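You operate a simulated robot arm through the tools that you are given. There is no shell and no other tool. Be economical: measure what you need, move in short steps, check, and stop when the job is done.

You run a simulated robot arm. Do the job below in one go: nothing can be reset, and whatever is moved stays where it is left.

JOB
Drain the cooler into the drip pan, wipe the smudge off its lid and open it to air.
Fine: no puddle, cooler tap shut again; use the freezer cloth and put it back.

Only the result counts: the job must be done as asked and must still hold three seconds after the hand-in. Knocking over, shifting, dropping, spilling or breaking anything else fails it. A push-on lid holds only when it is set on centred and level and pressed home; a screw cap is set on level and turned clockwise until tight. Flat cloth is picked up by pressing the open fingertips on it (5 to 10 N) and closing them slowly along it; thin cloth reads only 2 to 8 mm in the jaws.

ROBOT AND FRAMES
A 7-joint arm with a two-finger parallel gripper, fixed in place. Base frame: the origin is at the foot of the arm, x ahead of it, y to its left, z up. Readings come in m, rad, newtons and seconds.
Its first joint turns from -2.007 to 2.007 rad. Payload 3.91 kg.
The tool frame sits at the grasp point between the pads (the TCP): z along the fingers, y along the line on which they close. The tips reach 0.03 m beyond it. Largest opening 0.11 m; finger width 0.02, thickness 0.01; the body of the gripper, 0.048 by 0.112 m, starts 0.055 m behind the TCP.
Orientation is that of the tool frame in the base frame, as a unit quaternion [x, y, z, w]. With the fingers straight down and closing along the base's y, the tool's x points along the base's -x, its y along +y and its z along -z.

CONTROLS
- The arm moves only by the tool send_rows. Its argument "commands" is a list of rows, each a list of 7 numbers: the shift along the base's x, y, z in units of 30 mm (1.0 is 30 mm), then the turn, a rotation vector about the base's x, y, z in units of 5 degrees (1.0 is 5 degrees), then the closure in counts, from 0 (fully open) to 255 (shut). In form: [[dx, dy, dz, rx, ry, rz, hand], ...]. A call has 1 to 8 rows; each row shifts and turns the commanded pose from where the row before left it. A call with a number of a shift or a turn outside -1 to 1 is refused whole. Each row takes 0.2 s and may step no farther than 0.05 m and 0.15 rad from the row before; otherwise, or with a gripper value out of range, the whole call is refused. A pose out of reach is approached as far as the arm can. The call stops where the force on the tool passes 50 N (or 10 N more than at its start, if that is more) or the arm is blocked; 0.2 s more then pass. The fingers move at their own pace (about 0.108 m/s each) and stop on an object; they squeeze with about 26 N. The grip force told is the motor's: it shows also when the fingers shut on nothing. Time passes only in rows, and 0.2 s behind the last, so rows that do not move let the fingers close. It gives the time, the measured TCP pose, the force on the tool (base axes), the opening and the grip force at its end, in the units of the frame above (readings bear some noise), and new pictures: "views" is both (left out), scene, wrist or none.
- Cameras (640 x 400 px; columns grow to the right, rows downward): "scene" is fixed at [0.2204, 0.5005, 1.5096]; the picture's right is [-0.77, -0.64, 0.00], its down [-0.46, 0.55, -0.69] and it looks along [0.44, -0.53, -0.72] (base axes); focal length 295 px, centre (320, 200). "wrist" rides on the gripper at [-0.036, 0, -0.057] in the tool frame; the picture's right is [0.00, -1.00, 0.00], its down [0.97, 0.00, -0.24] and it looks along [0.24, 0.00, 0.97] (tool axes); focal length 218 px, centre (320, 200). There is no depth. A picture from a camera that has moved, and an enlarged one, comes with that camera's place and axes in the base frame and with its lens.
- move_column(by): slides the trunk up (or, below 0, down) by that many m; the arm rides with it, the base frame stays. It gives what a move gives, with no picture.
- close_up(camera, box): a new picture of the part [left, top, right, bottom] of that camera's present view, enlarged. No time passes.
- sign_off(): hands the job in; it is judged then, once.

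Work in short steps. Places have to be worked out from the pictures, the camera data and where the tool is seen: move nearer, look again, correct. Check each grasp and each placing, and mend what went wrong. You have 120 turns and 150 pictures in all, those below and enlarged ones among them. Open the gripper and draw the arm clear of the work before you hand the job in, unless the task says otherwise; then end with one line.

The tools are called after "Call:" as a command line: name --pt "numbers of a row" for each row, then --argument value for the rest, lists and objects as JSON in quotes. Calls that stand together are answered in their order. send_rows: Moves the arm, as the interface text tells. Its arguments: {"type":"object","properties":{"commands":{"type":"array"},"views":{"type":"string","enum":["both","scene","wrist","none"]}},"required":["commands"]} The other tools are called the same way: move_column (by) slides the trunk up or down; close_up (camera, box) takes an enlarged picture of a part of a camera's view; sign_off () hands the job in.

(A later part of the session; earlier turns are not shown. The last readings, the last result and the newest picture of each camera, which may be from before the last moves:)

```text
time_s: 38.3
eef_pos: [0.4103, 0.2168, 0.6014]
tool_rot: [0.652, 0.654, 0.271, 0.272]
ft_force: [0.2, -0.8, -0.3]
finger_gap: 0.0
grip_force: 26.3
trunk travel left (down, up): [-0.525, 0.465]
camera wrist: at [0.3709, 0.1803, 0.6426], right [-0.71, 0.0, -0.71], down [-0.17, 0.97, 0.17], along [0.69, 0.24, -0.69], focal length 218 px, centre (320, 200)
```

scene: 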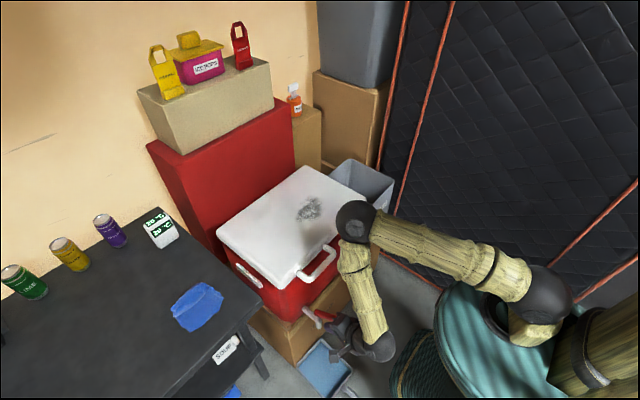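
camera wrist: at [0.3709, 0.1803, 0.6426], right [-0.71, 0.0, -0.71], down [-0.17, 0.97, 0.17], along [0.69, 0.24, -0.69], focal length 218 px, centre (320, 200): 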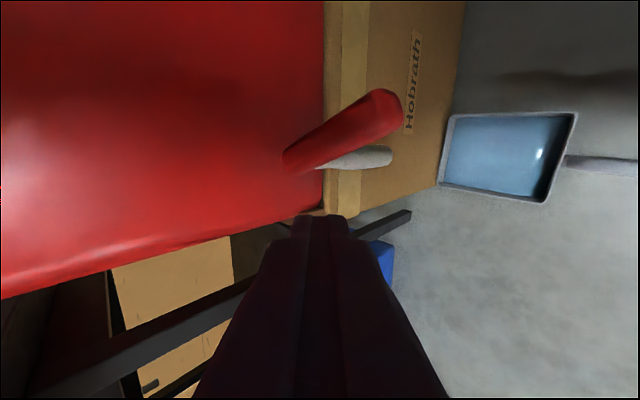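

Fingers are on the left of the lever. I go down to lever height and sweep its end back along the closing arc.

Call:
send_rows --pt "0 0 -0.8 0 0 0 255" --pt "0 0 -0.75 0 0 0 255" --pt "0.15 -0.9 0 0 0 0 255" --pt "0.1 -0.5 0 0 0 0 255" --pt "0.2 -0.4 0 0 0 0 255" --pt "0.35 -0.43 0 0 0 0 255" --pt "0.35 -0.33 0 0 0 0 255" --pt "0.4 -0.27 0 0 0 0 255" --views "both"

Call:
close_up --camera "scene" --box '[250, 260, 400, 400]'

```text
time_s: 40.1
eef_pos: [0.4529, 0.1342, 0.5554]
tool_rot: [0.651, 0.657, 0.27, 0.267]
ft_force: [-20.1, 12.1, 3.4]
finger_gap: 0.0
grip_force: 26.2
trunk travel left (down, up): [-0.525, 0.465]
camera wrist: at [0.4138, 0.0976, 0.5965], right [-0.71, -0.01, -0.7], down [-0.18, 0.97, 0.17], along [0.68, 0.25, -0.69], focal length 218 px, centre (320, 200)
```

scene: 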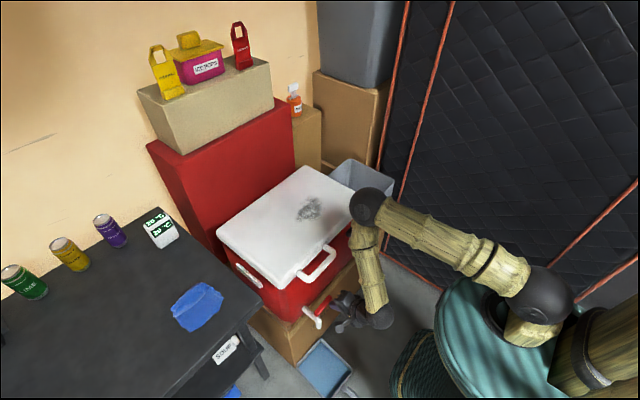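
wrist: 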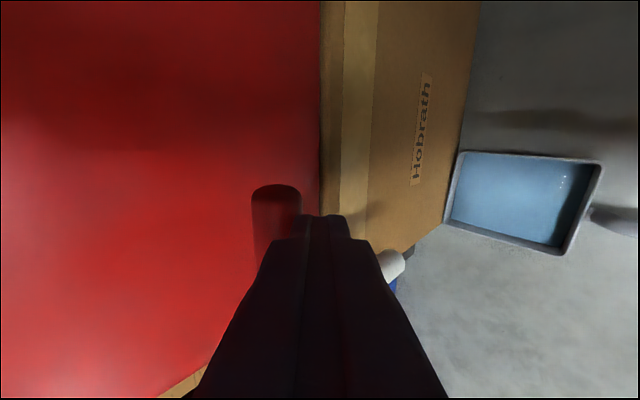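

```text
2.86 times, centred on (325, 330) of scene
camera zoom: at [0.2204, 0.5005, 1.5096], right [-0.77, -0.64, 0.0], down [-0.46, 0.55, -0.69], along [0.44, -0.53, -0.72], focal length 843 px, centre (306, -171)
```

zoom: 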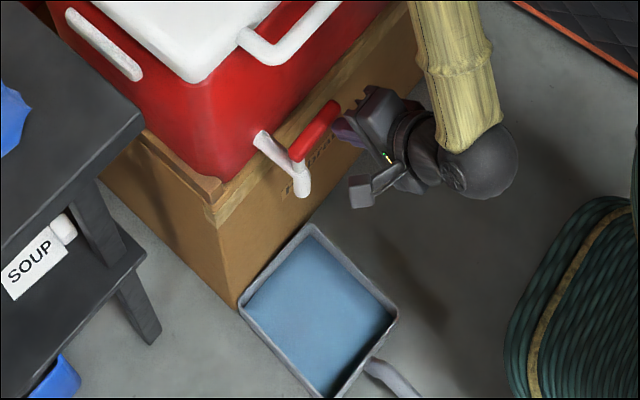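

The lever is back across the spout against its stop, so the tap is shut. I back off and move right to look at the latch.

Call:
send_rows --pt "-0.6 0 0.6 0 0 0 255" --pt "-0.6 -0.4 0.9 0 0 0 150" --pt "-0.6 -0.9 0.9 0 0 0 100" --pt "-0.6 -0.9 0.9 0 0 0 0" --pt "0 -0.9 0.9 0 0 0 0" --pt "0 -0.9 0.9 0 0 0 0" --pt "0 -0.9 0.9 0 0 0 0" --views "both"

```text
time_s: 41.7
eef_pos: [0.4652, 0.0051, 0.6828]
tool_rot: [0.652, 0.655, 0.27, 0.271]
ft_force: [0.0, -0.3, 0.0]
finger_gap: 0.1099
grip_force: 0.1
out of reach, approached as far as the arm can: row 3, 4, 5, 6, 7
trunk travel left (down, up): [-0.525, 0.465]
camera wrist: at [0.424, -0.0315, 0.7234], right [-0.71, 0.0, -0.71], down [-0.17, 0.97, 0.17], along [0.69, 0.24, -0.69], focal length 218 px, centre (320, 200)
```

scene: 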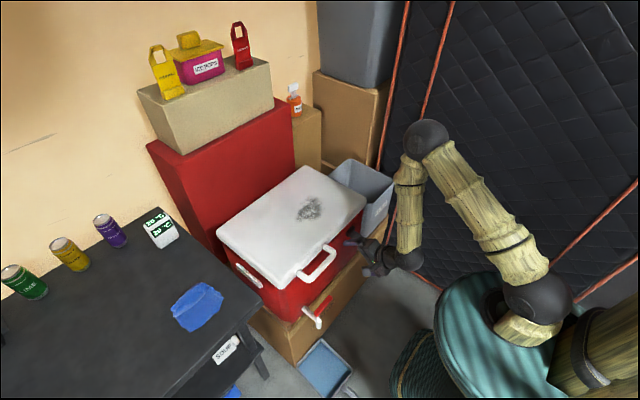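
wrist: 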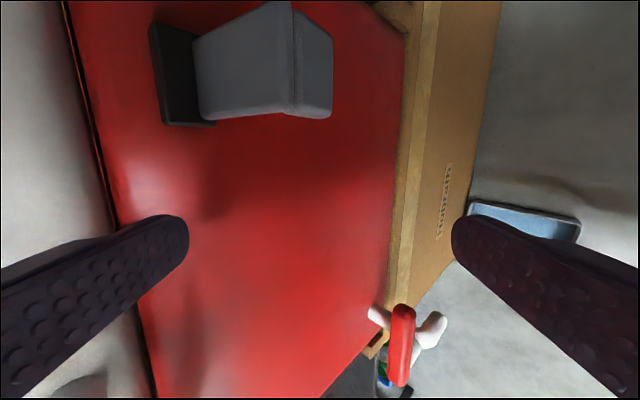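

Call:
close_up --camera "scene" --box '[300, 170, 420, 290]'

Call:
close_up --camera "wrist" --box '[40, 0, 400, 230]'

```text
3.33 times, centred on (360, 230) of scene
camera zoom: at [0.2204, 0.5005, 1.5096], right [-0.77, -0.64, 0.0], down [-0.46, 0.55, -0.69], along [0.44, -0.53, -0.72], focal length 984 px, centre (187, 100)
```

zoom: 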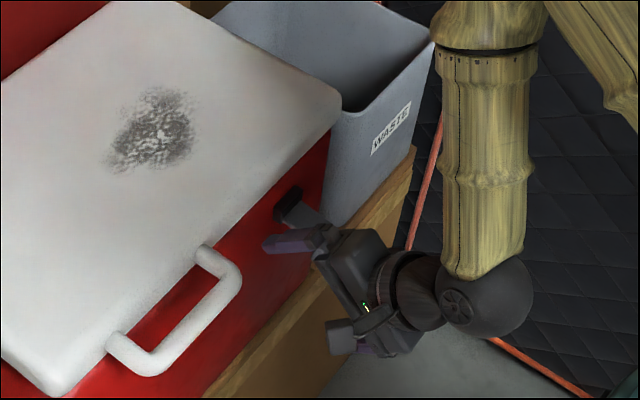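

```text
1.74 times, centred on (220, 115) of wrist
camera zoom: at [0.424, -0.0315, 0.7234], right [-0.71, 0.0, -0.71], down [-0.17, 0.97, 0.17], along [0.69, 0.24, -0.69], focal length 380 px, centre (494, 348)
```

zoom: 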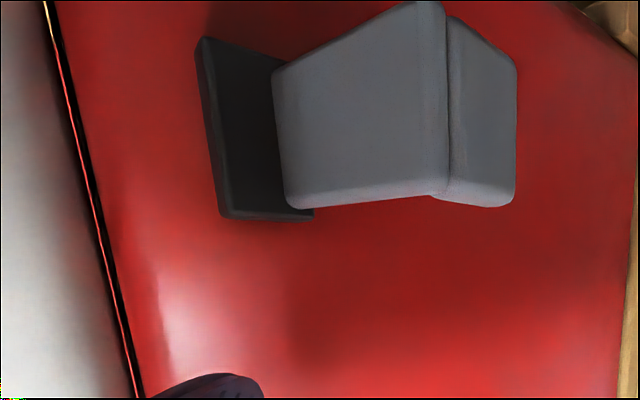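

The grey piece sits on the cooler's body only and doesn't hold the lid, and the bin is for waste, so neither is in the way. I close the jaws a little, raise the trunk clear, then turn the tool straight down and head for the blue cloth.

Call:
send_rows --pt "0 0.2 0 0 0 0 150" --pt "0 0.2 0 0 0 0 150" --views "none"

Call:
move_column --by 0.35

Call:
send_rows --pt "0 0.5 0 0 1 0 150" --pt "0 0.8 0 0 1 0 100" --pt "0 1 0 0 1 0 0" --pt "0.5 1 0 0 1 0 0" --pt "0.5 1 0 0 1 0 0" --pt "0.5 1 0 0 1 0 0" --pt "0.5 1 0 0 1 0 0" --pt "0.5 1 0 0 1 0 0" --views "none"

Call:
send_rows --pt "0.6 1 0 0 1 0 0" --pt "0.6 1 0 0 0 0 0" --pt "0.6 1 0 0 0 0 0" --pt "0.6 1 0 0 0 0 0" --pt "0.6 1 0 0 0 0 0" --views "both"

```text
time_s: 42.3
eef_pos: [0.4634, 0.0178, 0.6834]
tool_rot: [0.652, 0.654, 0.271, 0.271]
ft_force: [-0.1, 0.0, 1.5]
finger_gap: 0.0451
grip_force: 0.1
trunk travel left (down, up): [-0.525, 0.465]
```

```text
time_s: 45.7
eef_pos: [0.4645, 0.0171, 1.0325]
tool_rot: [0.652, 0.654, 0.271, 0.271]
ft_force: [-0.6, 0.1, 0.8]
finger_gap: 0.0452
grip_force: 0.2
trunk travel left (down, up): [-0.875, 0.115]
```

```text
time_s: 47.5
eef_pos: [0.5333, 0.2239, 1.0223]
tool_rot: [0.706, 0.707, 0.029, 0.032]
ft_force: [-0.6, 0.1, -0.4]
finger_gap: 0.1098
grip_force: 0.0
out of reach, approached as far as the arm can: row 6
trunk travel left (down, up): [-0.875, 0.115]
```

```text
time_s: 48.7
eef_pos: [0.6205, 0.3759, 1.0234]
tool_rot: [0.706, 0.709, -0.001, 0.0]
ft_force: [0.1, 0.2, 0.2]
finger_gap: 0.1099
grip_force: 0.0
trunk travel left (down, up): [-0.875, 0.115]
camera wrist: at [0.6207, 0.3392, 1.0812], right [-1.0, 0.0, 0.0], down [0.0, 0.97, 0.24], along [0.0, 0.24, -0.97], focal length 218 px, centre (320, 200)
```

scene: 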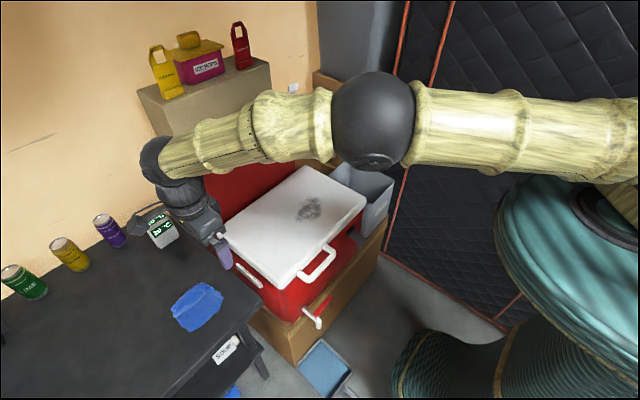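
wrist: 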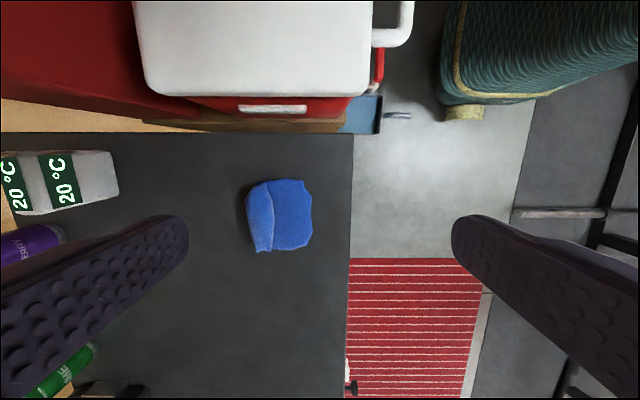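

The cloth spans x 0.63–0.74 and y 0.39–0.50. I move over its middle with a 60 mm opening and come down to just above it.

Call:
send_rows --pt "0.3 0.33 -0.9 0 0 0 116" --pt "0.3 0.33 -0.9 0 0 0 116" --pt "0.3 0.33 -0.9 0 0 0 116" --pt "0.3 0.33 -0.9 0 0 0 116" --pt "0.3 0.33 -0.9 0 0 0 116" --pt "0.3 0.33 -0.9 0 0 0 116" --pt "0.3 0.33 -0.9 0 0 0 116" --views "both"

```text
time_s: 50.3
eef_pos: [0.5859, 0.4035, 0.855]
tool_rot: [0.705, 0.709, 0.001, 0.001]
ft_force: [-0.5, -0.1, 0.9]
finger_gap: 0.0597
grip_force: 0.1
out of reach, approached as far as the arm can: row 2, 3, 4, 5, 6, 7
trunk travel left (down, up): [-0.875, 0.115]
camera wrist: at [0.5869, 0.3677, 0.9123], right [-1.0, 0.0, 0.0], down [0.0, 0.97, 0.24], along [0.0, 0.24, -0.97], focal length 218 px, centre (320, 200)
```

scene: 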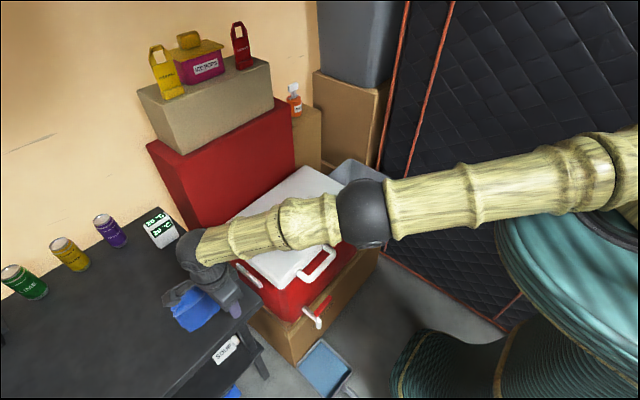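
wrist: 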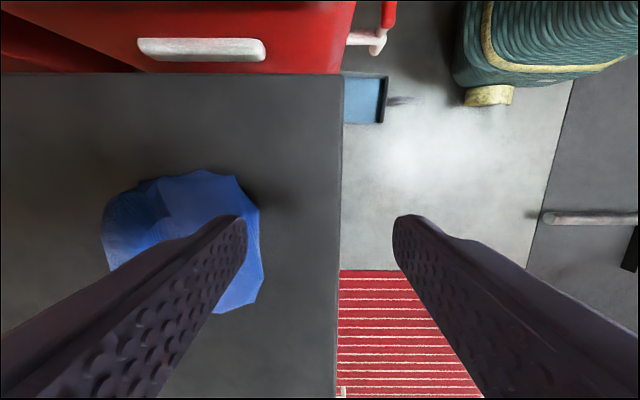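

The high trunk leaves the arm short here. I raise the hand relative to the trunk first, then lower the trunk.

Call:
send_rows --pt "0 0 0.95 0 0 0 116" --pt "0 0 0.95 0 0 0 116" --pt "0 0 0.95 0 0 0 116" --pt "0 0 0.95 0 0 0 116" --pt "0 0 0.95 0 0 0 116" --pt "0 0 0.95 0 0 0 116" --pt "0 0 0.95 0 0 0 116" --pt "0 0 0.95 0 0 0 116" --views "none"

```text
time_s: 52.1
eef_pos: [0.5846, 0.4031, 1.0816]
tool_rot: [0.706, 0.708, 0.0, 0.001]
ft_force: [-0.7, -0.5, -0.6]
finger_gap: 0.0601
grip_force: 0.1
trunk travel left (down, up): [-0.875, 0.115]
```

Call:
send_rows --pt "0.65 0.28 0 0 0 0 116" --pt "0.65 0.28 0 0 0 0 116" --pt "0.65 0.28 0 0 0 0 116" --pt "0.65 0.28 0 0 0 0 116" --pt "0.65 0.28 0 0 0 0 116" --views "none"

Call:
move_column --by -0.2

Call:
send_rows --pt "0 0 0 0 0 0 116" --views "both"

```text
time_s: 53.3
eef_pos: [0.6322, 0.4107, 1.0823]
tool_rot: [0.705, 0.709, 0.001, 0.0]
ft_force: [0.0, -0.2, 0.0]
finger_gap: 0.0599
grip_force: 0.1
out of reach, approached as far as the arm can: row 3, 4, 5
trunk travel left (down, up): [-0.875, 0.115]
```

```text
time_s: 55.5
eef_pos: [0.6324, 0.4123, 0.8807]
tool_rot: [0.706, 0.708, 0.0, 0.0]
ft_force: [-0.5, -0.3, 1.2]
finger_gap: 0.0601
grip_force: 0.2
trunk travel left (down, up): [-0.675, 0.315]
```

```text
time_s: 55.9
eef_pos: [0.6328, 0.4118, 0.8806]
tool_rot: [0.705, 0.709, 0.0, 0.001]
ft_force: [0.0, -0.3, 0.4]
finger_gap: 0.0599
grip_force: 0.1
trunk travel left (down, up): [-0.675, 0.315]
camera wrist: at [0.6329, 0.3743, 0.9389], right [-1.0, 0.0, 0.0], down [0.0, 0.97, 0.24], along [0.0, 0.24, -0.97], focal length 218 px, centre (320, 200)
```

scene: 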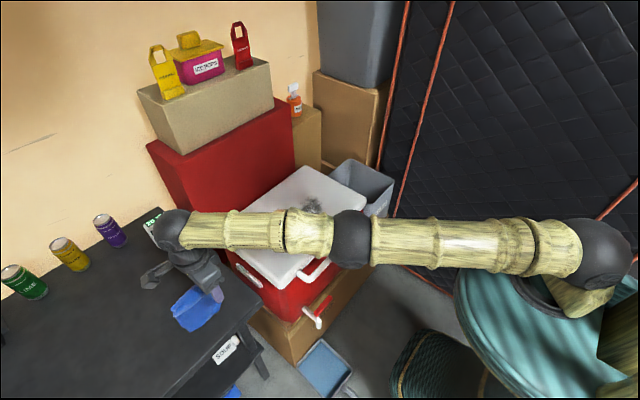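
wrist: 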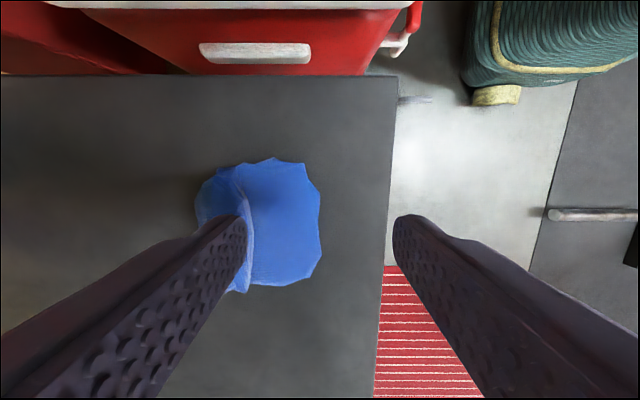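

The arm is stretched nearly straight. Leaning the tool about 25° towards +y, around the closing axis so both tips still touch evenly, gives the extra reach.

Call:
send_rows --pt "0 0.1 0 1 0 0 116" --pt "0 0.1 0 1 0 0 116" --pt "0 0.1 0 1 0 0 116" --pt "0.3 0.1 0 1 0 0 116" --pt "0.3 0.1 0 1 0 0 116" --pt "0.3 0 0 0 0 0 116" --pt "0.3 0 0 0 0 0 116" --views "both"

```text
time_s: 57.5
eef_pos: [0.6702, 0.4245, 0.8816]
tool_rot: [0.689, 0.692, 0.154, -0.153]
ft_force: [0.2, -0.4, -0.2]
finger_gap: 0.0602
grip_force: 0.1
trunk travel left (down, up): [-0.675, 0.315]
camera wrist: at [0.669, 0.3681, 0.9186], right [-1.0, 0.0, 0.0], down [0.0, 0.78, 0.63], along [0.0, 0.63, -0.78], focal length 218 px, centre (320, 200)
```

scene: 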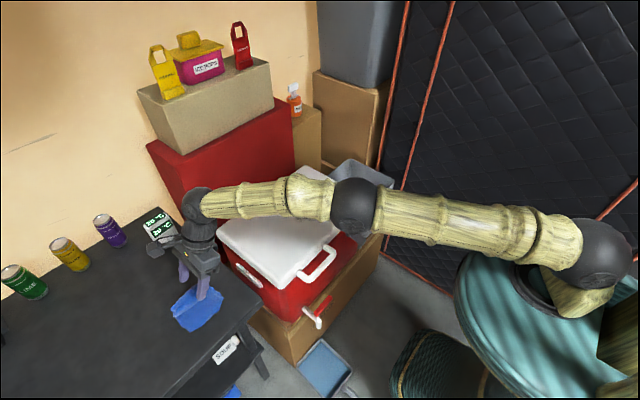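
wrist: 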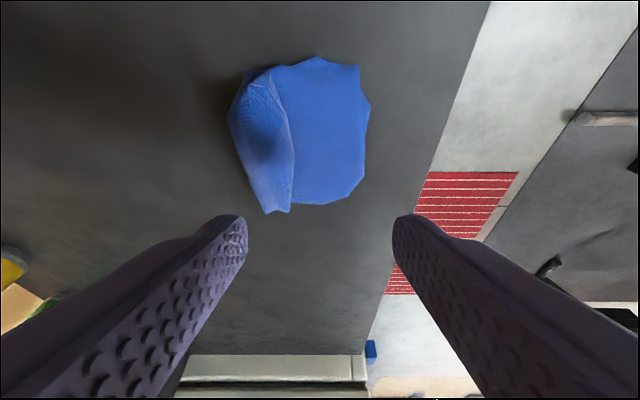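

Now within reach. I lower towards the cloth, aiming the tips at its middle near (0.68, 0.445).

Call:
send_rows --pt "0.12 0.1 -0.9 0 0 0 116" --pt "0.12 0.1 -0.9 0 0 0 116" --pt "0.1 0.05 -0.9 0 0 0 116" --views "wrist"

```text
time_s: 58.5
eef_pos: [0.674, 0.4318, 0.8188]
tool_rot: [0.686, 0.691, 0.171, -0.15]
ft_force: [-2.7, 1.3, 19.5]
finger_gap: 0.0582
grip_force: 0.1
out of reach, approached as far as the arm can: row 2, 3
trunk travel left (down, up): [-0.675, 0.315]
stopped in row 3: the force on the tool passed its limit (the readings are from after the stop); the commanded pose is now the measured one
camera wrist: at [0.6723, 0.3738, 0.8553], right [-1.0, 0.0, -0.03], down [-0.02, 0.76, 0.65], along [0.02, 0.65, -0.76], focal length 218 px, centre (320, 200)
```

wrist: 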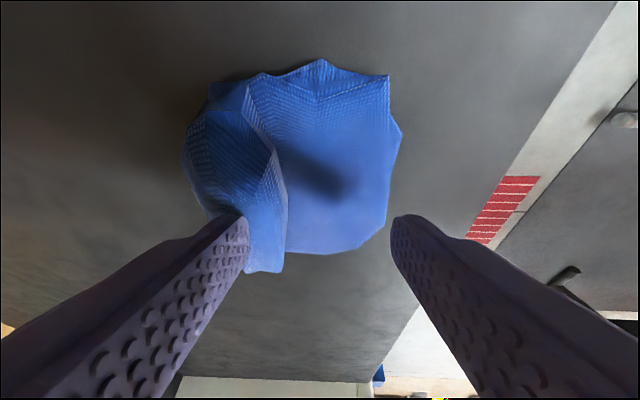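

Contact came at tip height ≈0.79, and the force passed its limit on the cloth's raised flap. I look closely before pinching.

Call:
close_up --camera "scene" --box '[120, 220, 260, 350]'

Call:
close_up --camera "wrist" --box '[160, 40, 460, 290]'

```text
3.08 times, centred on (190, 285) of scene
camera zoom: at [0.2204, 0.5005, 1.5096], right [-0.77, -0.64, 0.0], down [-0.46, 0.55, -0.69], along [0.44, -0.53, -0.72], focal length 908 px, centre (720, -62)
```

zoom: 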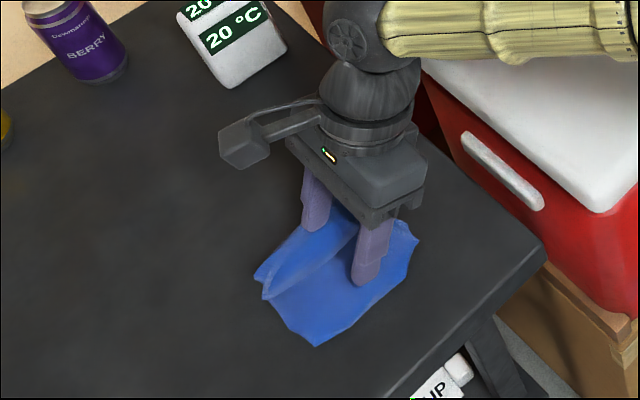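

```text
1.60 times, centred on (310, 165) of wrist
camera zoom: at [0.6723, 0.3738, 0.8553], right [-1.0, 0.0, -0.03], down [-0.02, 0.76, 0.65], along [0.02, 0.65, -0.76], focal length 349 px, centre (336, 256)
```

zoom: 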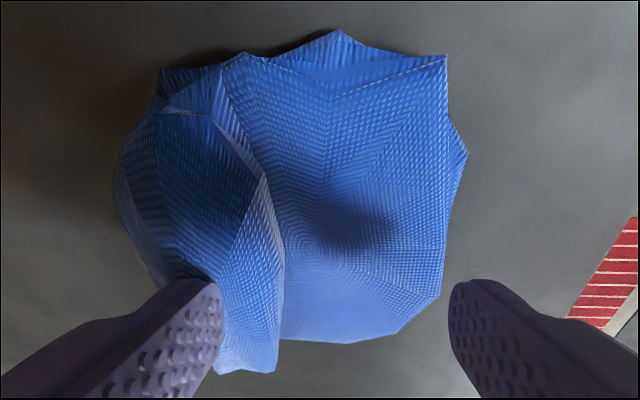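

The left finger is on the raised flap while the right one is past the cloth's edge. I lift, yaw the tool by −30° and lean it a bit more, so I can straddle the flap further in.

Call:
send_rows --pt "0 0 1 0 0 0 116" --pt "0 0 1 0 0 0 116" --pt "0.1 -0.1 0 0 0 -1 116" --pt "0.1 -0.1 0 0 0 -1 116" --pt "0.2 -0.1 0 0 0 -1 116" --pt "0.2 -0.1 0 0 0 -1 116" --pt "0.3 -0.1 0 0 0 -1 116" --pt "0.3 -0.1 0 0 0 -1 116" --views "none"

Call:
send_rows --pt "0 0 0 0.87 -0.5 0 116" --views "both"

```text
time_s: 60.3
eef_pos: [0.709, 0.4124, 0.8735]
tool_rot: [0.842, 0.49, 0.2, -0.103]
ft_force: [0.3, -0.2, 0.4]
finger_gap: 0.0601
grip_force: 0.0
trunk travel left (down, up): [-0.675, 0.315]
```

```text
time_s: 60.7
eef_pos: [0.7075, 0.4127, 0.8719]
tool_rot: [0.834, 0.484, 0.236, -0.124]
ft_force: [0.3, -0.7, -0.8]
finger_gap: 0.06
grip_force: 0.0
trunk travel left (down, up): [-0.675, 0.315]
camera wrist: at [0.6781, 0.3604, 0.9037], right [-0.86, 0.5, -0.02], down [0.34, 0.62, 0.7], along [0.37, 0.6, -0.71], focal length 218 px, centre (320, 200)
```

scene: 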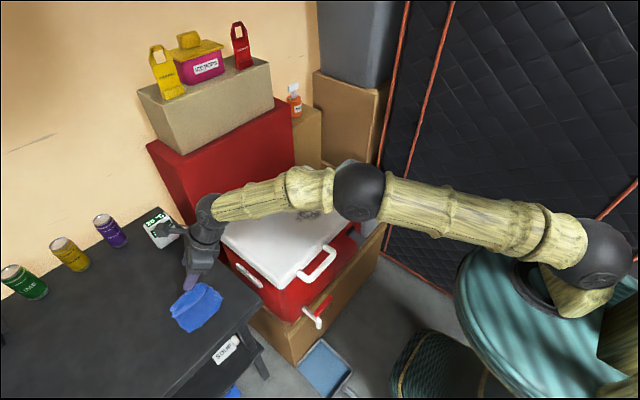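
wrist: 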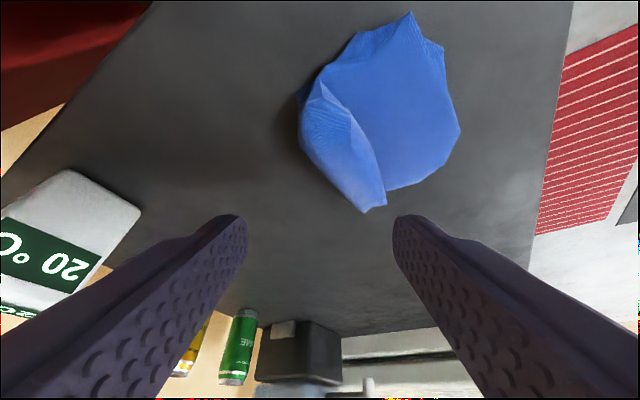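

The flap is now centred near (0.71, 0.435), between the jaws' lines. I lower the trunk a little, then creep down.

Call:
move_column --by -0.05

Call:
send_rows --pt "-0.1 0.1 -0.3 0 0 0 116" --pt "-0.1 0.1 -0.3 0 0 0 116" --views "both"

```text
time_s: 61.6
eef_pos: [0.7086, 0.414, 0.8223]
tool_rot: [0.833, 0.484, 0.236, -0.124]
ft_force: [-0.4, -1.4, 0.0]
finger_gap: 0.0601
grip_force: 0.1
trunk travel left (down, up): [-0.625, 0.365]
```

```text
time_s: 62.2
eef_pos: [0.703, 0.42, 0.8053]
tool_rot: [0.834, 0.484, 0.236, -0.124]
ft_force: [0.3, -0.1, 0.3]
finger_gap: 0.0598
grip_force: 0.1
trunk travel left (down, up): [-0.625, 0.365]
camera wrist: at [0.6728, 0.367, 0.8363], right [-0.87, 0.5, -0.02], down [0.34, 0.62, 0.7], along [0.37, 0.6, -0.71], focal length 218 px, centre (320, 200)
```

scene: 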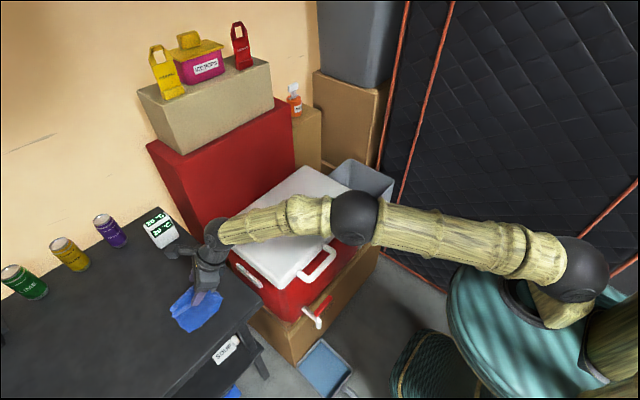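
wrist: 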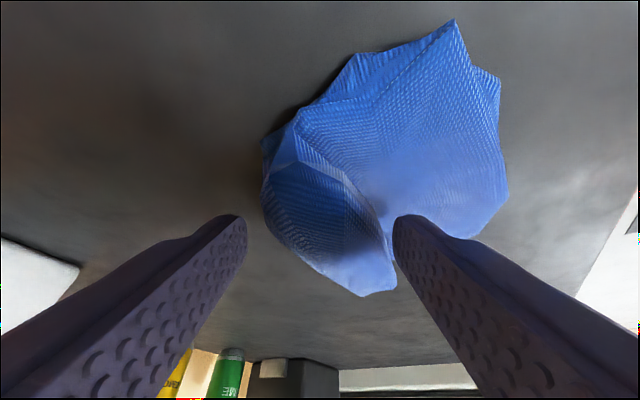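

The fingers now straddle the flap. I go down gently until contact.

Call:
send_rows --pt "0 0 -0.25 0 0 0 116" --pt "0 0 -0.25 0 0 0 116" --views "none"

Call:
send_rows --pt "0 0 -0.2 0 0 0 116" --views "none"

```text
time_s: 62.8
eef_pos: [0.7038, 0.4182, 0.7944]
tool_rot: [0.833, 0.483, 0.239, -0.124]
ft_force: [0.8, -2.7, 14.9]
finger_gap: 0.0609
grip_force: 0.7
trunk travel left (down, up): [-0.625, 0.365]
```

```text
time_s: 63.2
eef_pos: [0.7031, 0.4187, 0.7934]
tool_rot: [0.832, 0.483, 0.244, -0.124]
ft_force: [-0.9, -5.1, 39.0]
finger_gap: 0.0605
grip_force: 0.1
trunk travel left (down, up): [-0.625, 0.365]
```

That is the table surface. I ease to about 8 N and close slowly.

Call:
send_rows --pt "0 0 0.26 0 0 0 116" --pt "0 0 0 0 0 0 130" --pt "0 0 0 0 0 0 145" --pt "0 0 0 0 0 0 160" --pt "0 0 0 0 0 0 175" --views "wrist"

```text
time_s: 64.4
eef_pos: [0.7016, 0.4173, 0.7936]
tool_rot: [0.833, 0.484, 0.237, -0.123]
ft_force: [2.4, -4.6, 22.8]
finger_gap: 0.056
grip_force: 26.0
trunk travel left (down, up): [-0.625, 0.365]
camera wrist: at [0.6713, 0.3658, 0.8249], right [-0.87, 0.5, -0.03], down [0.34, 0.62, 0.71], along [0.37, 0.6, -0.71], focal length 218 px, centre (320, 200)
```

wrist: 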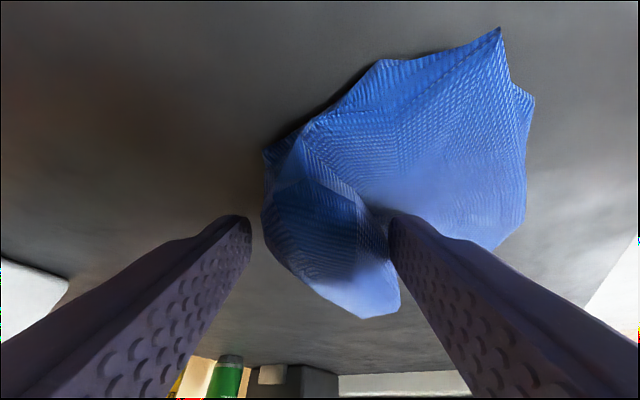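

The fingers are jammed by the excess pressing force. I lift a few millimetres and keep closing.

Call:
send_rows --pt "0 0 0.12 0 0 0 116" --pt "0 0 0.08 0 0 0 130" --pt "0 0 0 0 0 0 150" --pt "0 0 0 0 0 0 170" --pt "0 0 0 0 0 0 190" --views "wrist"

```text
time_s: 65.6
eef_pos: [0.7031, 0.4182, 0.7959]
tool_rot: [0.834, 0.484, 0.235, -0.124]
ft_force: [0.2, 0.2, 0.3]
finger_gap: 0.0335
grip_force: 25.8
trunk travel left (down, up): [-0.625, 0.365]
camera wrist: at [0.672, 0.3664, 0.8271], right [-0.87, 0.5, -0.02], down [0.34, 0.62, 0.7], along [0.37, 0.6, -0.71], focal length 218 px, centre (320, 200)
```

wrist: 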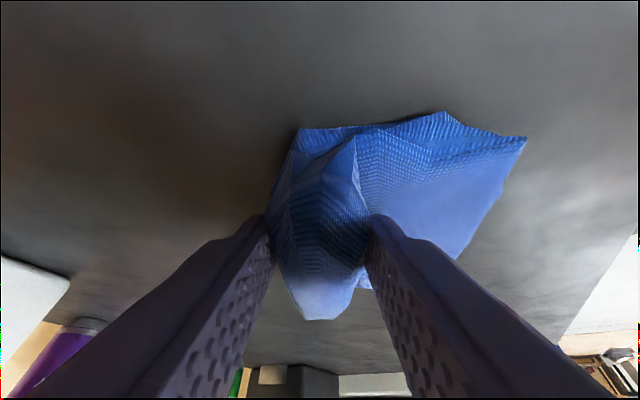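

The flap is squeezed between the fingers now. I close fully.

Call:
send_rows --pt "0 0 0 0 0 0 205" --pt "0 0 0 0 0 0 220" --pt "0 0 0 0 0 0 235" --pt "0 0 0 0 0 0 255" --pt "0 0 0 0 0 0 255" --pt "0 0 0 0 0 0 255" --views "wrist"

```text
time_s: 67.0
eef_pos: [0.7031, 0.4186, 0.7977]
tool_rot: [0.833, 0.484, 0.237, -0.124]
ft_force: [0.3, -0.2, -0.3]
finger_gap: 0.0332
grip_force: 26.2
trunk travel left (down, up): [-0.625, 0.365]
camera wrist: at [0.6722, 0.3666, 0.8278], right [-0.87, 0.5, -0.02], down [0.34, 0.62, 0.7], along [0.37, 0.6, -0.71], focal length 218 px, centre (320, 200)
```

wrist: 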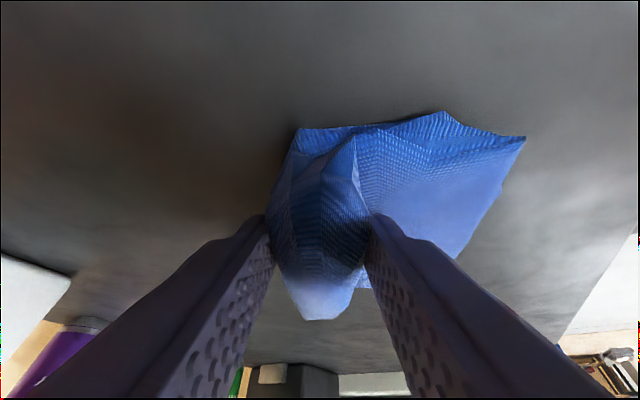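

The gap holds at 33 mm with full grip, so I have a lump of cloth. I lift and check.

Call:
send_rows --pt "0 0 0.5 0 0 0 255" --pt "0 0 0.8 0 0 0 255" --pt "0 0 0.9 0 0 0 255" --pt "0 0 0.9 0 0 0 255" --views "both"

```text
time_s: 68.0
eef_pos: [0.7012, 0.4174, 0.8923]
tool_rot: [0.834, 0.484, 0.237, -0.124]
ft_force: [-0.6, -0.7, -0.9]
finger_gap: 0.0334
grip_force: 25.9
trunk travel left (down, up): [-0.625, 0.365]
camera wrist: at [0.671, 0.3668, 0.9226], right [-0.86, 0.5, -0.02], down [0.34, 0.62, 0.7], along [0.37, 0.6, -0.71], focal length 218 px, centre (320, 200)
```

scene: 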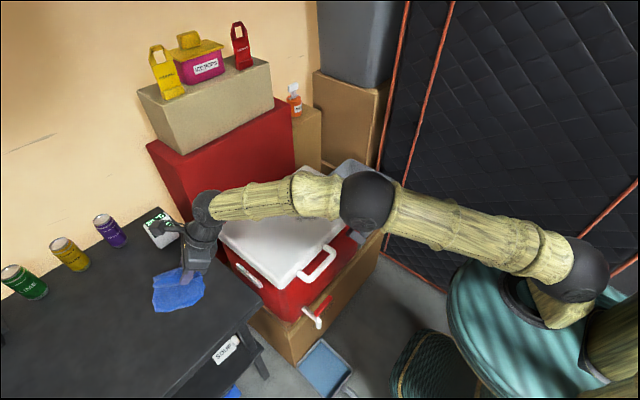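
wrist: 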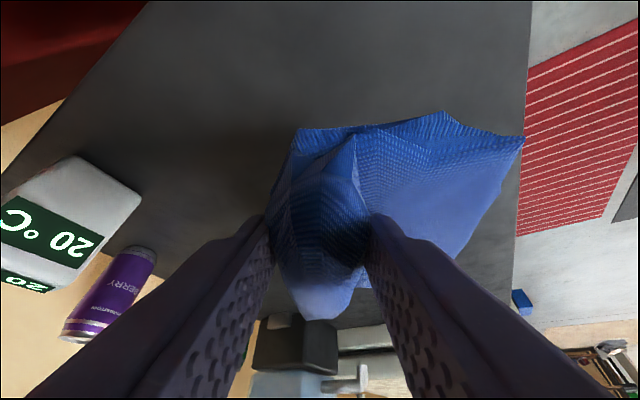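

The cloth is held and lifted; for putting it back, the release pose was TCP (0.703, 0.419, 0.797) in this orientation. I carry it across to above the smudge.

Call:
send_rows --pt "0 -0.5 0.6 0 0 0 255" --pt "0 -1 0.5 0 0 0 255" --pt "0 -1 0 0 0 0 255" --pt "0 -1 0 0 0 0 255" --pt "0 -1 0 0 0 0 255" --pt "0 -1 0 0 0 0 255" --pt "0 -1 0 0 0 0 255" --pt "0 -1 0 0 0 0 255" --views "none"

Call:
send_rows --pt "-0.05 -1 0 0 0 0 255" --pt "-0.05 -1 0 0 0 0 255" --pt "-0.05 -1 0 0 0 0 255" --pt "-0.05 -1 0 0 0 0 255" --pt "-0.05 -1 0 0 0 0 255" --pt "-0.05 -0.9 0 0 0 0 255" --pt "0 -0.5 0 0 0 0 255" --views "both"

```text
time_s: 69.8
eef_pos: [0.702, 0.1926, 0.9244]
tool_rot: [0.833, 0.484, 0.236, -0.123]
ft_force: [0.4, -0.7, 0.1]
finger_gap: 0.0332
grip_force: 26.1
trunk travel left (down, up): [-0.625, 0.365]
```

```text
time_s: 71.4
eef_pos: [0.6922, 0.0019, 0.9246]
tool_rot: [0.833, 0.484, 0.237, -0.124]
ft_force: [0.5, -0.1, -0.4]
finger_gap: 0.0331
grip_force: 25.6
trunk travel left (down, up): [-0.625, 0.365]
camera wrist: at [0.6619, -0.0504, 0.9555], right [-0.87, 0.5, -0.02], down [0.34, 0.62, 0.7], along [0.37, 0.6, -0.71], focal length 218 px, centre (320, 200)
```

scene: 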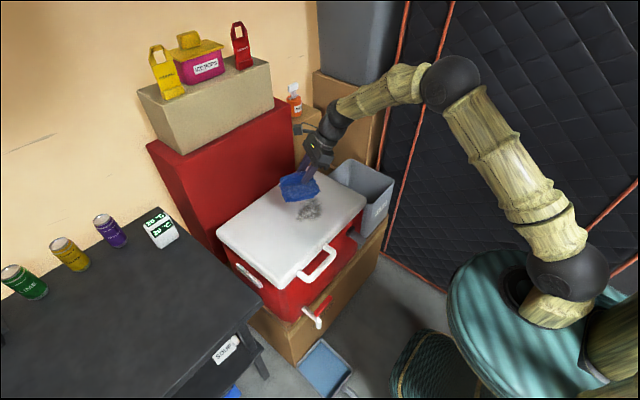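
wrist: 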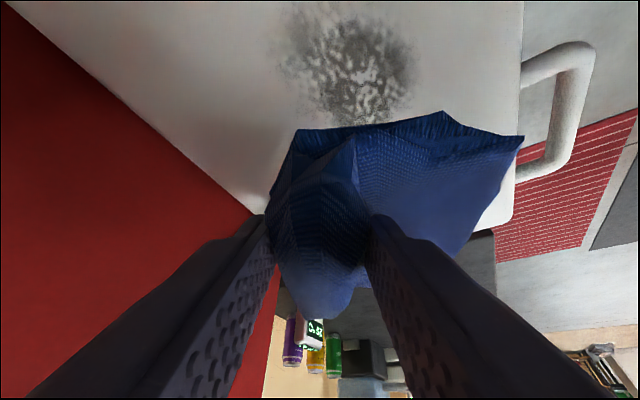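

The cloth's centre is offset about +0.04 in y from the TCP. I move over the smudge and go down to just above the lid.

Call:
send_rows --pt "-0.1 -0.25 -0.8 0 0 0 255" --pt "-0.15 -0.25 -0.8 0 0 0 255" --pt "-0.15 -0.25 -0.8 0 0 0 255" --pt "-0.1 -0.25 -0.6 0 0 0 255" --pt "0 0 -0.2 0 0 0 255" --views "both"

```text
time_s: 72.6
eef_pos: [0.6792, -0.03, 0.8278]
tool_rot: [0.834, 0.483, 0.237, -0.123]
ft_force: [-0.4, 0.0, -0.6]
finger_gap: 0.0331
grip_force: 25.6
trunk travel left (down, up): [-0.625, 0.365]
camera wrist: at [0.6489, -0.0813, 0.858], right [-0.86, 0.5, -0.02], down [0.34, 0.62, 0.7], along [0.37, 0.6, -0.71], focal length 218 px, centre (320, 200)
```

scene: 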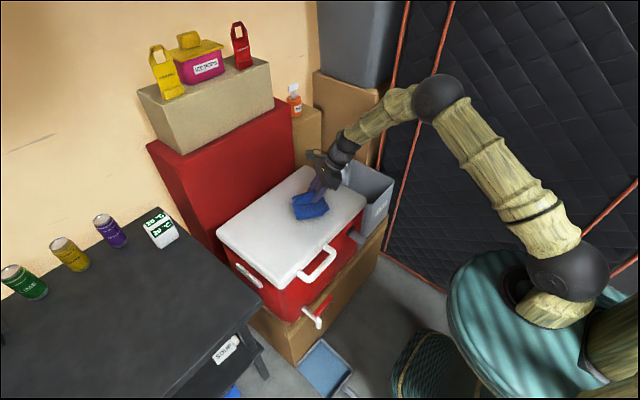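
wrist: 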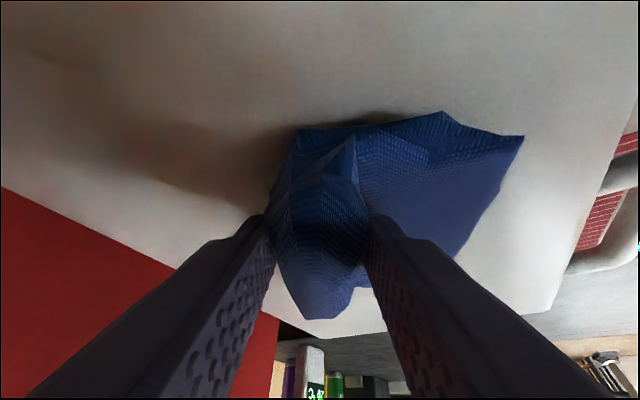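

Just above the lid, with the smudge under the cloth. I creep down for light contact.

Call:
send_rows --pt "0 0 -0.17 0 0 0 255" --pt "0 0 -0.1 0 0 0 255" --views "none"

Call:
send_rows --pt "0 0 -0.1 0 0 0 255" --views "none"

```text
time_s: 73.2
eef_pos: [0.6786, -0.0281, 0.8189]
tool_rot: [0.833, 0.484, 0.236, -0.123]
ft_force: [-0.1, 0.3, -1.2]
finger_gap: 0.0331
grip_force: 26.0
trunk travel left (down, up): [-0.625, 0.365]
```

```text
time_s: 73.6
eef_pos: [0.6792, -0.0289, 0.8172]
tool_rot: [0.834, 0.484, 0.236, -0.123]
ft_force: [-0.4, -1.0, 4.5]
finger_gap: 0.0332
grip_force: 25.8
trunk travel left (down, up): [-0.625, 0.365]
```

Contact. I press slightly more and start wiping strokes.

Call:
send_rows --pt "0 -0.5 -0.07 0 0 0 255" --pt "0 -0.8 0 0 0 0 255" --pt "0 0.8 0 0 0 0 255" --pt "0 0.8 0 0 0 0 255" --pt "0 0.8 0 0 0 0 255" --pt "0 0.5 0 0 0 0 255" --pt "-0.5 -0.8 0 0 0 0 255" --pt "-0.3 -0.8 0 0 0 0 255" --views "both"

```text
time_s: 75.4
eef_pos: [0.654, -0.0277, 0.8145]
tool_rot: [0.834, 0.484, 0.236, -0.124]
ft_force: [1.7, 2.2, 11.1]
finger_gap: 0.0332
grip_force: 26.1
trunk travel left (down, up): [-0.625, 0.365]
camera wrist: at [0.6238, -0.0796, 0.8459], right [-0.87, 0.5, -0.02], down [0.34, 0.62, 0.7], along [0.37, 0.6, -0.71], focal length 218 px, centre (320, 200)
```

scene: 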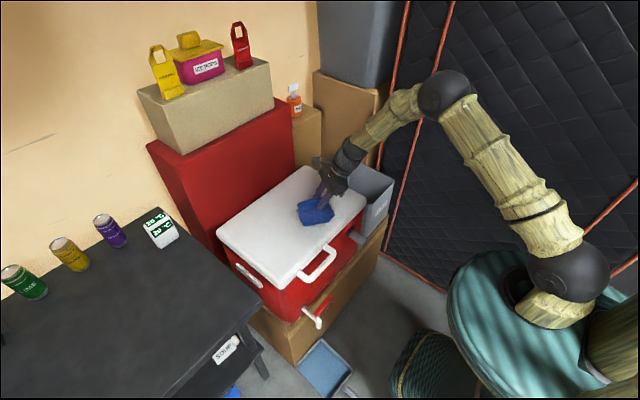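
wrist: 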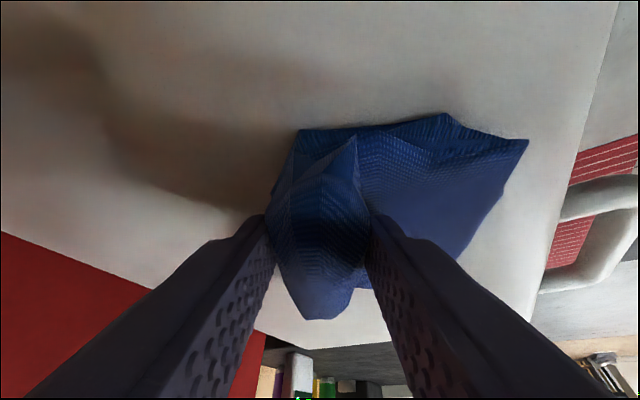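

Wiping at about 11 N with no marks visible around the cloth. I add strokes covering the whole area, then lift to check.

Call:
send_rows --pt "0 -0.9 0 0 0 0 255" --pt "0 -0.6 0 0 0 0 255" --pt "0.4 0.9 0 0 0 0 255" --pt "0.4 0.9 0 0 0 0 255" --pt "0.4 0.9 0 0 0 0 255" --pt "0.4 0.6 0 0 0 0 255" --pt "0 -0.9 0 0 0 0 255" --pt "0.2 -0.9 0 0 0 0 255" --views "none"

Call:
send_rows --pt "0 -0.9 0 0 0 0 255" --pt "0 -0.6 0 0 0 0 255" --pt "-0.9 0.4 0 0 0 0 255" --pt "-0.9 0.4 0 0 0 0 255" --pt "-0.3 0.6 0 0 0 0 255" --pt "0.9 0.3 0 0 0 0 255" --pt "0.5 0.5 0 0 0 0 255" --views "none"

Call:
send_rows --pt "0 0 0.9 0 0 0 255" --pt "0 0.9 0.9 0 0 0 255" --pt "0 0.9 0.9 0 0 0 255" --pt "0 1 0.9 0 0 0 255" --pt "0 1 0 0 0 0 255" --pt "0 1 0 0 0 0 255" --views "both"

```text
time_s: 77.2
eef_pos: [0.7116, -0.0281, 0.8141]
tool_rot: [0.834, 0.483, 0.236, -0.124]
ft_force: [-0.7, 2.0, 14.1]
finger_gap: 0.0335
grip_force: 26.4
trunk travel left (down, up): [-0.625, 0.365]
```

```text
time_s: 78.8
eef_pos: [0.6883, -0.0066, 0.8149]
tool_rot: [0.833, 0.484, 0.237, -0.124]
ft_force: [0.3, 1.4, 11.9]
finger_gap: 0.0336
grip_force: 25.5
trunk travel left (down, up): [-0.625, 0.365]
```

```text
time_s: 80.2
eef_pos: [0.6887, 0.1345, 0.9227]
tool_rot: [0.834, 0.484, 0.236, -0.124]
ft_force: [0.7, -0.4, -0.7]
finger_gap: 0.0333
grip_force: 25.9
trunk travel left (down, up): [-0.625, 0.365]
camera wrist: at [0.6586, 0.0826, 0.9543], right [-0.86, 0.5, -0.02], down [0.34, 0.62, 0.7], along [0.37, 0.6, -0.71], focal length 218 px, centre (320, 200)
```

scene: 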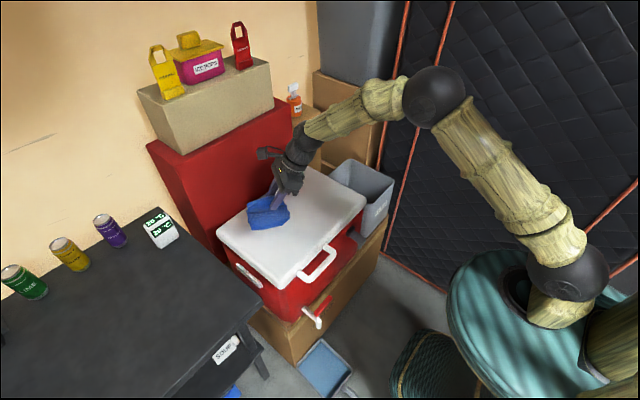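
wrist: 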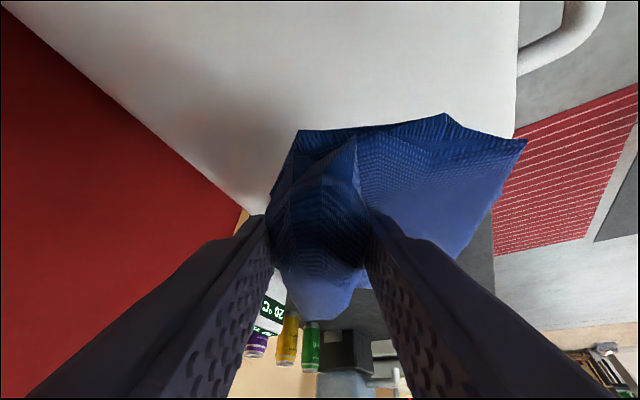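

Call:
close_up --camera "scene" --box '[210, 150, 400, 300]'

```text
2.67 times, centred on (305, 225) of scene
camera zoom: at [0.2204, 0.5005, 1.5096], right [-0.77, -0.64, 0.0], down [-0.46, 0.55, -0.69], along [0.44, -0.53, -0.72], focal length 787 px, centre (360, 133)
```

zoom: 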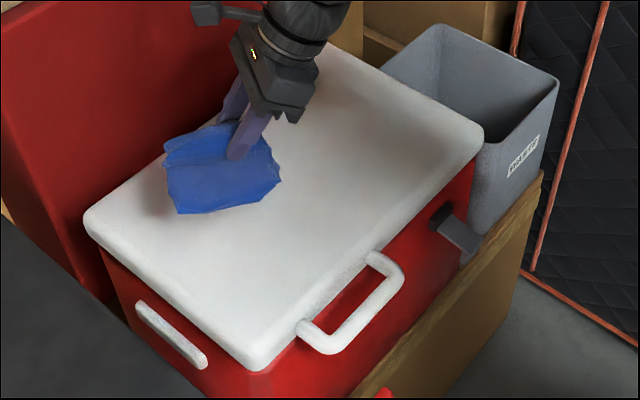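

The lid is clean. I carry the cloth back to where it lay.

Call:
send_rows --pt "0 1 0 0 0 0 255" --pt "0.05 1 0 0 0 0 255" --pt "0.05 1 0 0 0 0 255" --pt "0.05 1 0 0 0 0 255" --pt "0.05 1 0 0 0 0 255" --pt "0.05 1 0 0 0 0 255" --pt "0.05 1 0 0 0 0 255" --pt "0.05 1 0 0 0 0 255" --views "none"

Call:
send_rows --pt "0.08 1 0 0 0 0 255" --pt "0.05 0.5 -0.5 0 0 0 255" --pt "0 0 -0.9 0 0 0 255" --pt "0 0 -0.9 0 0 0 255" --pt "0 0 -0.9 0 0 0 255" --pt "0 0 -0.6 0 0 0 255" --views "both"

```text
time_s: 82.0
eef_pos: [0.6983, 0.3764, 0.9215]
tool_rot: [0.833, 0.484, 0.237, -0.124]
ft_force: [0.3, 0.7, -1.0]
finger_gap: 0.0331
grip_force: 26.4
trunk travel left (down, up): [-0.625, 0.365]
```

```text
time_s: 83.4
eef_pos: [0.7043, 0.4213, 0.8069]
tool_rot: [0.833, 0.484, 0.237, -0.123]
ft_force: [-0.2, 0.0, 0.0]
finger_gap: 0.0332
grip_force: 25.9
trunk travel left (down, up): [-0.625, 0.365]
camera wrist: at [0.6741, 0.369, 0.838], right [-0.86, 0.5, -0.02], down [0.34, 0.62, 0.7], along [0.37, 0.6, -0.71], focal length 218 px, centre (320, 200)
```

scene: 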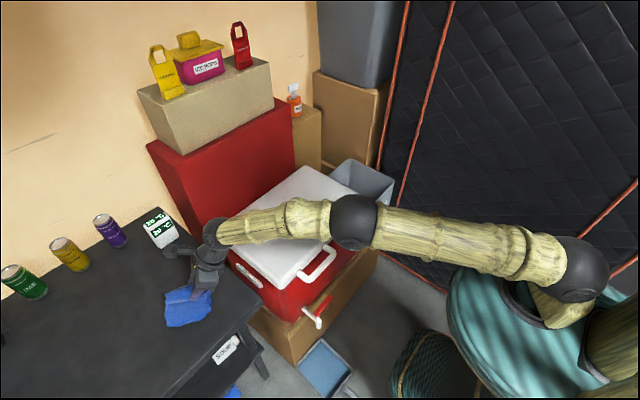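
wrist: 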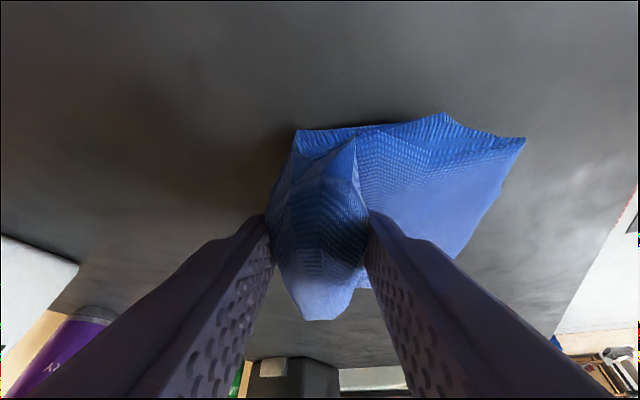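

It is about 15 mm off its original spot, so I correct that, lower the last few millimetres and release slowly.

Call:
send_rows --pt "-0.5 -0.43 0 0 0 0 255" --pt "0 0 -0.2 0 0 0 255" --pt "0 0 -0.1 0 0 0 255" --pt "0 0 0 0 0 0 165" --pt "0 0 0 0 0 0 150" --pt "0 0 0 0 0 0 120" --pt "0 0 0 0 0 0 100" --views "none"

Call:
send_rows --pt "0 0 0.6 0 0 0 100" --pt "0 0 0.9 0 0 0 100" --pt "0 0 0.9 0 0 0 100" --pt "0 -0.3 0.9 0 0 0 100" --pt "0 -0.3 0.9 0 0 0 100" --views "both"

```text
time_s: 85.0
eef_pos: [0.6879, 0.4084, 0.7999]
tool_rot: [0.833, 0.485, 0.236, -0.124]
ft_force: [0.3, 0.1, -0.4]
finger_gap: 0.0667
grip_force: 0.1
trunk travel left (down, up): [-0.625, 0.365]
```

```text
time_s: 86.2
eef_pos: [0.6886, 0.3917, 0.926]
tool_rot: [0.834, 0.483, 0.236, -0.123]
ft_force: [0.3, -0.3, 0.1]
finger_gap: 0.0671
grip_force: 0.0
trunk travel left (down, up): [-0.625, 0.365]
camera wrist: at [0.6577, 0.34, 0.9561], right [-0.86, 0.5, -0.02], down [0.34, 0.62, 0.7], along [0.37, 0.6, -0.71], focal length 218 px, centre (320, 200)
```

scene: 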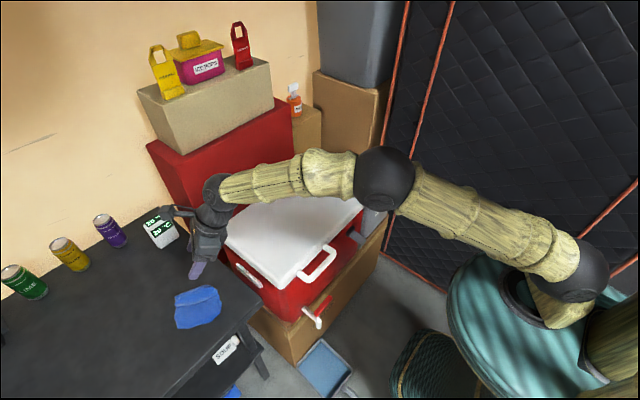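
wrist: 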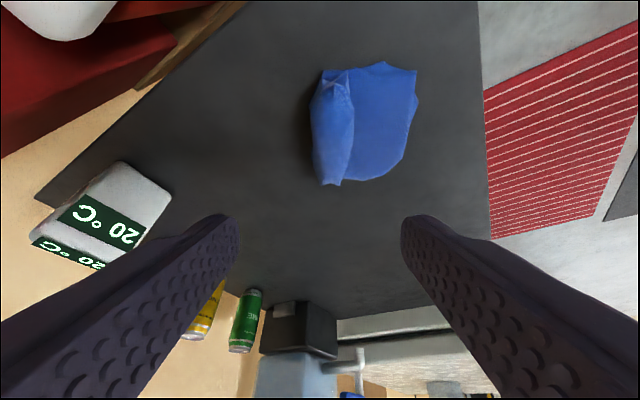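

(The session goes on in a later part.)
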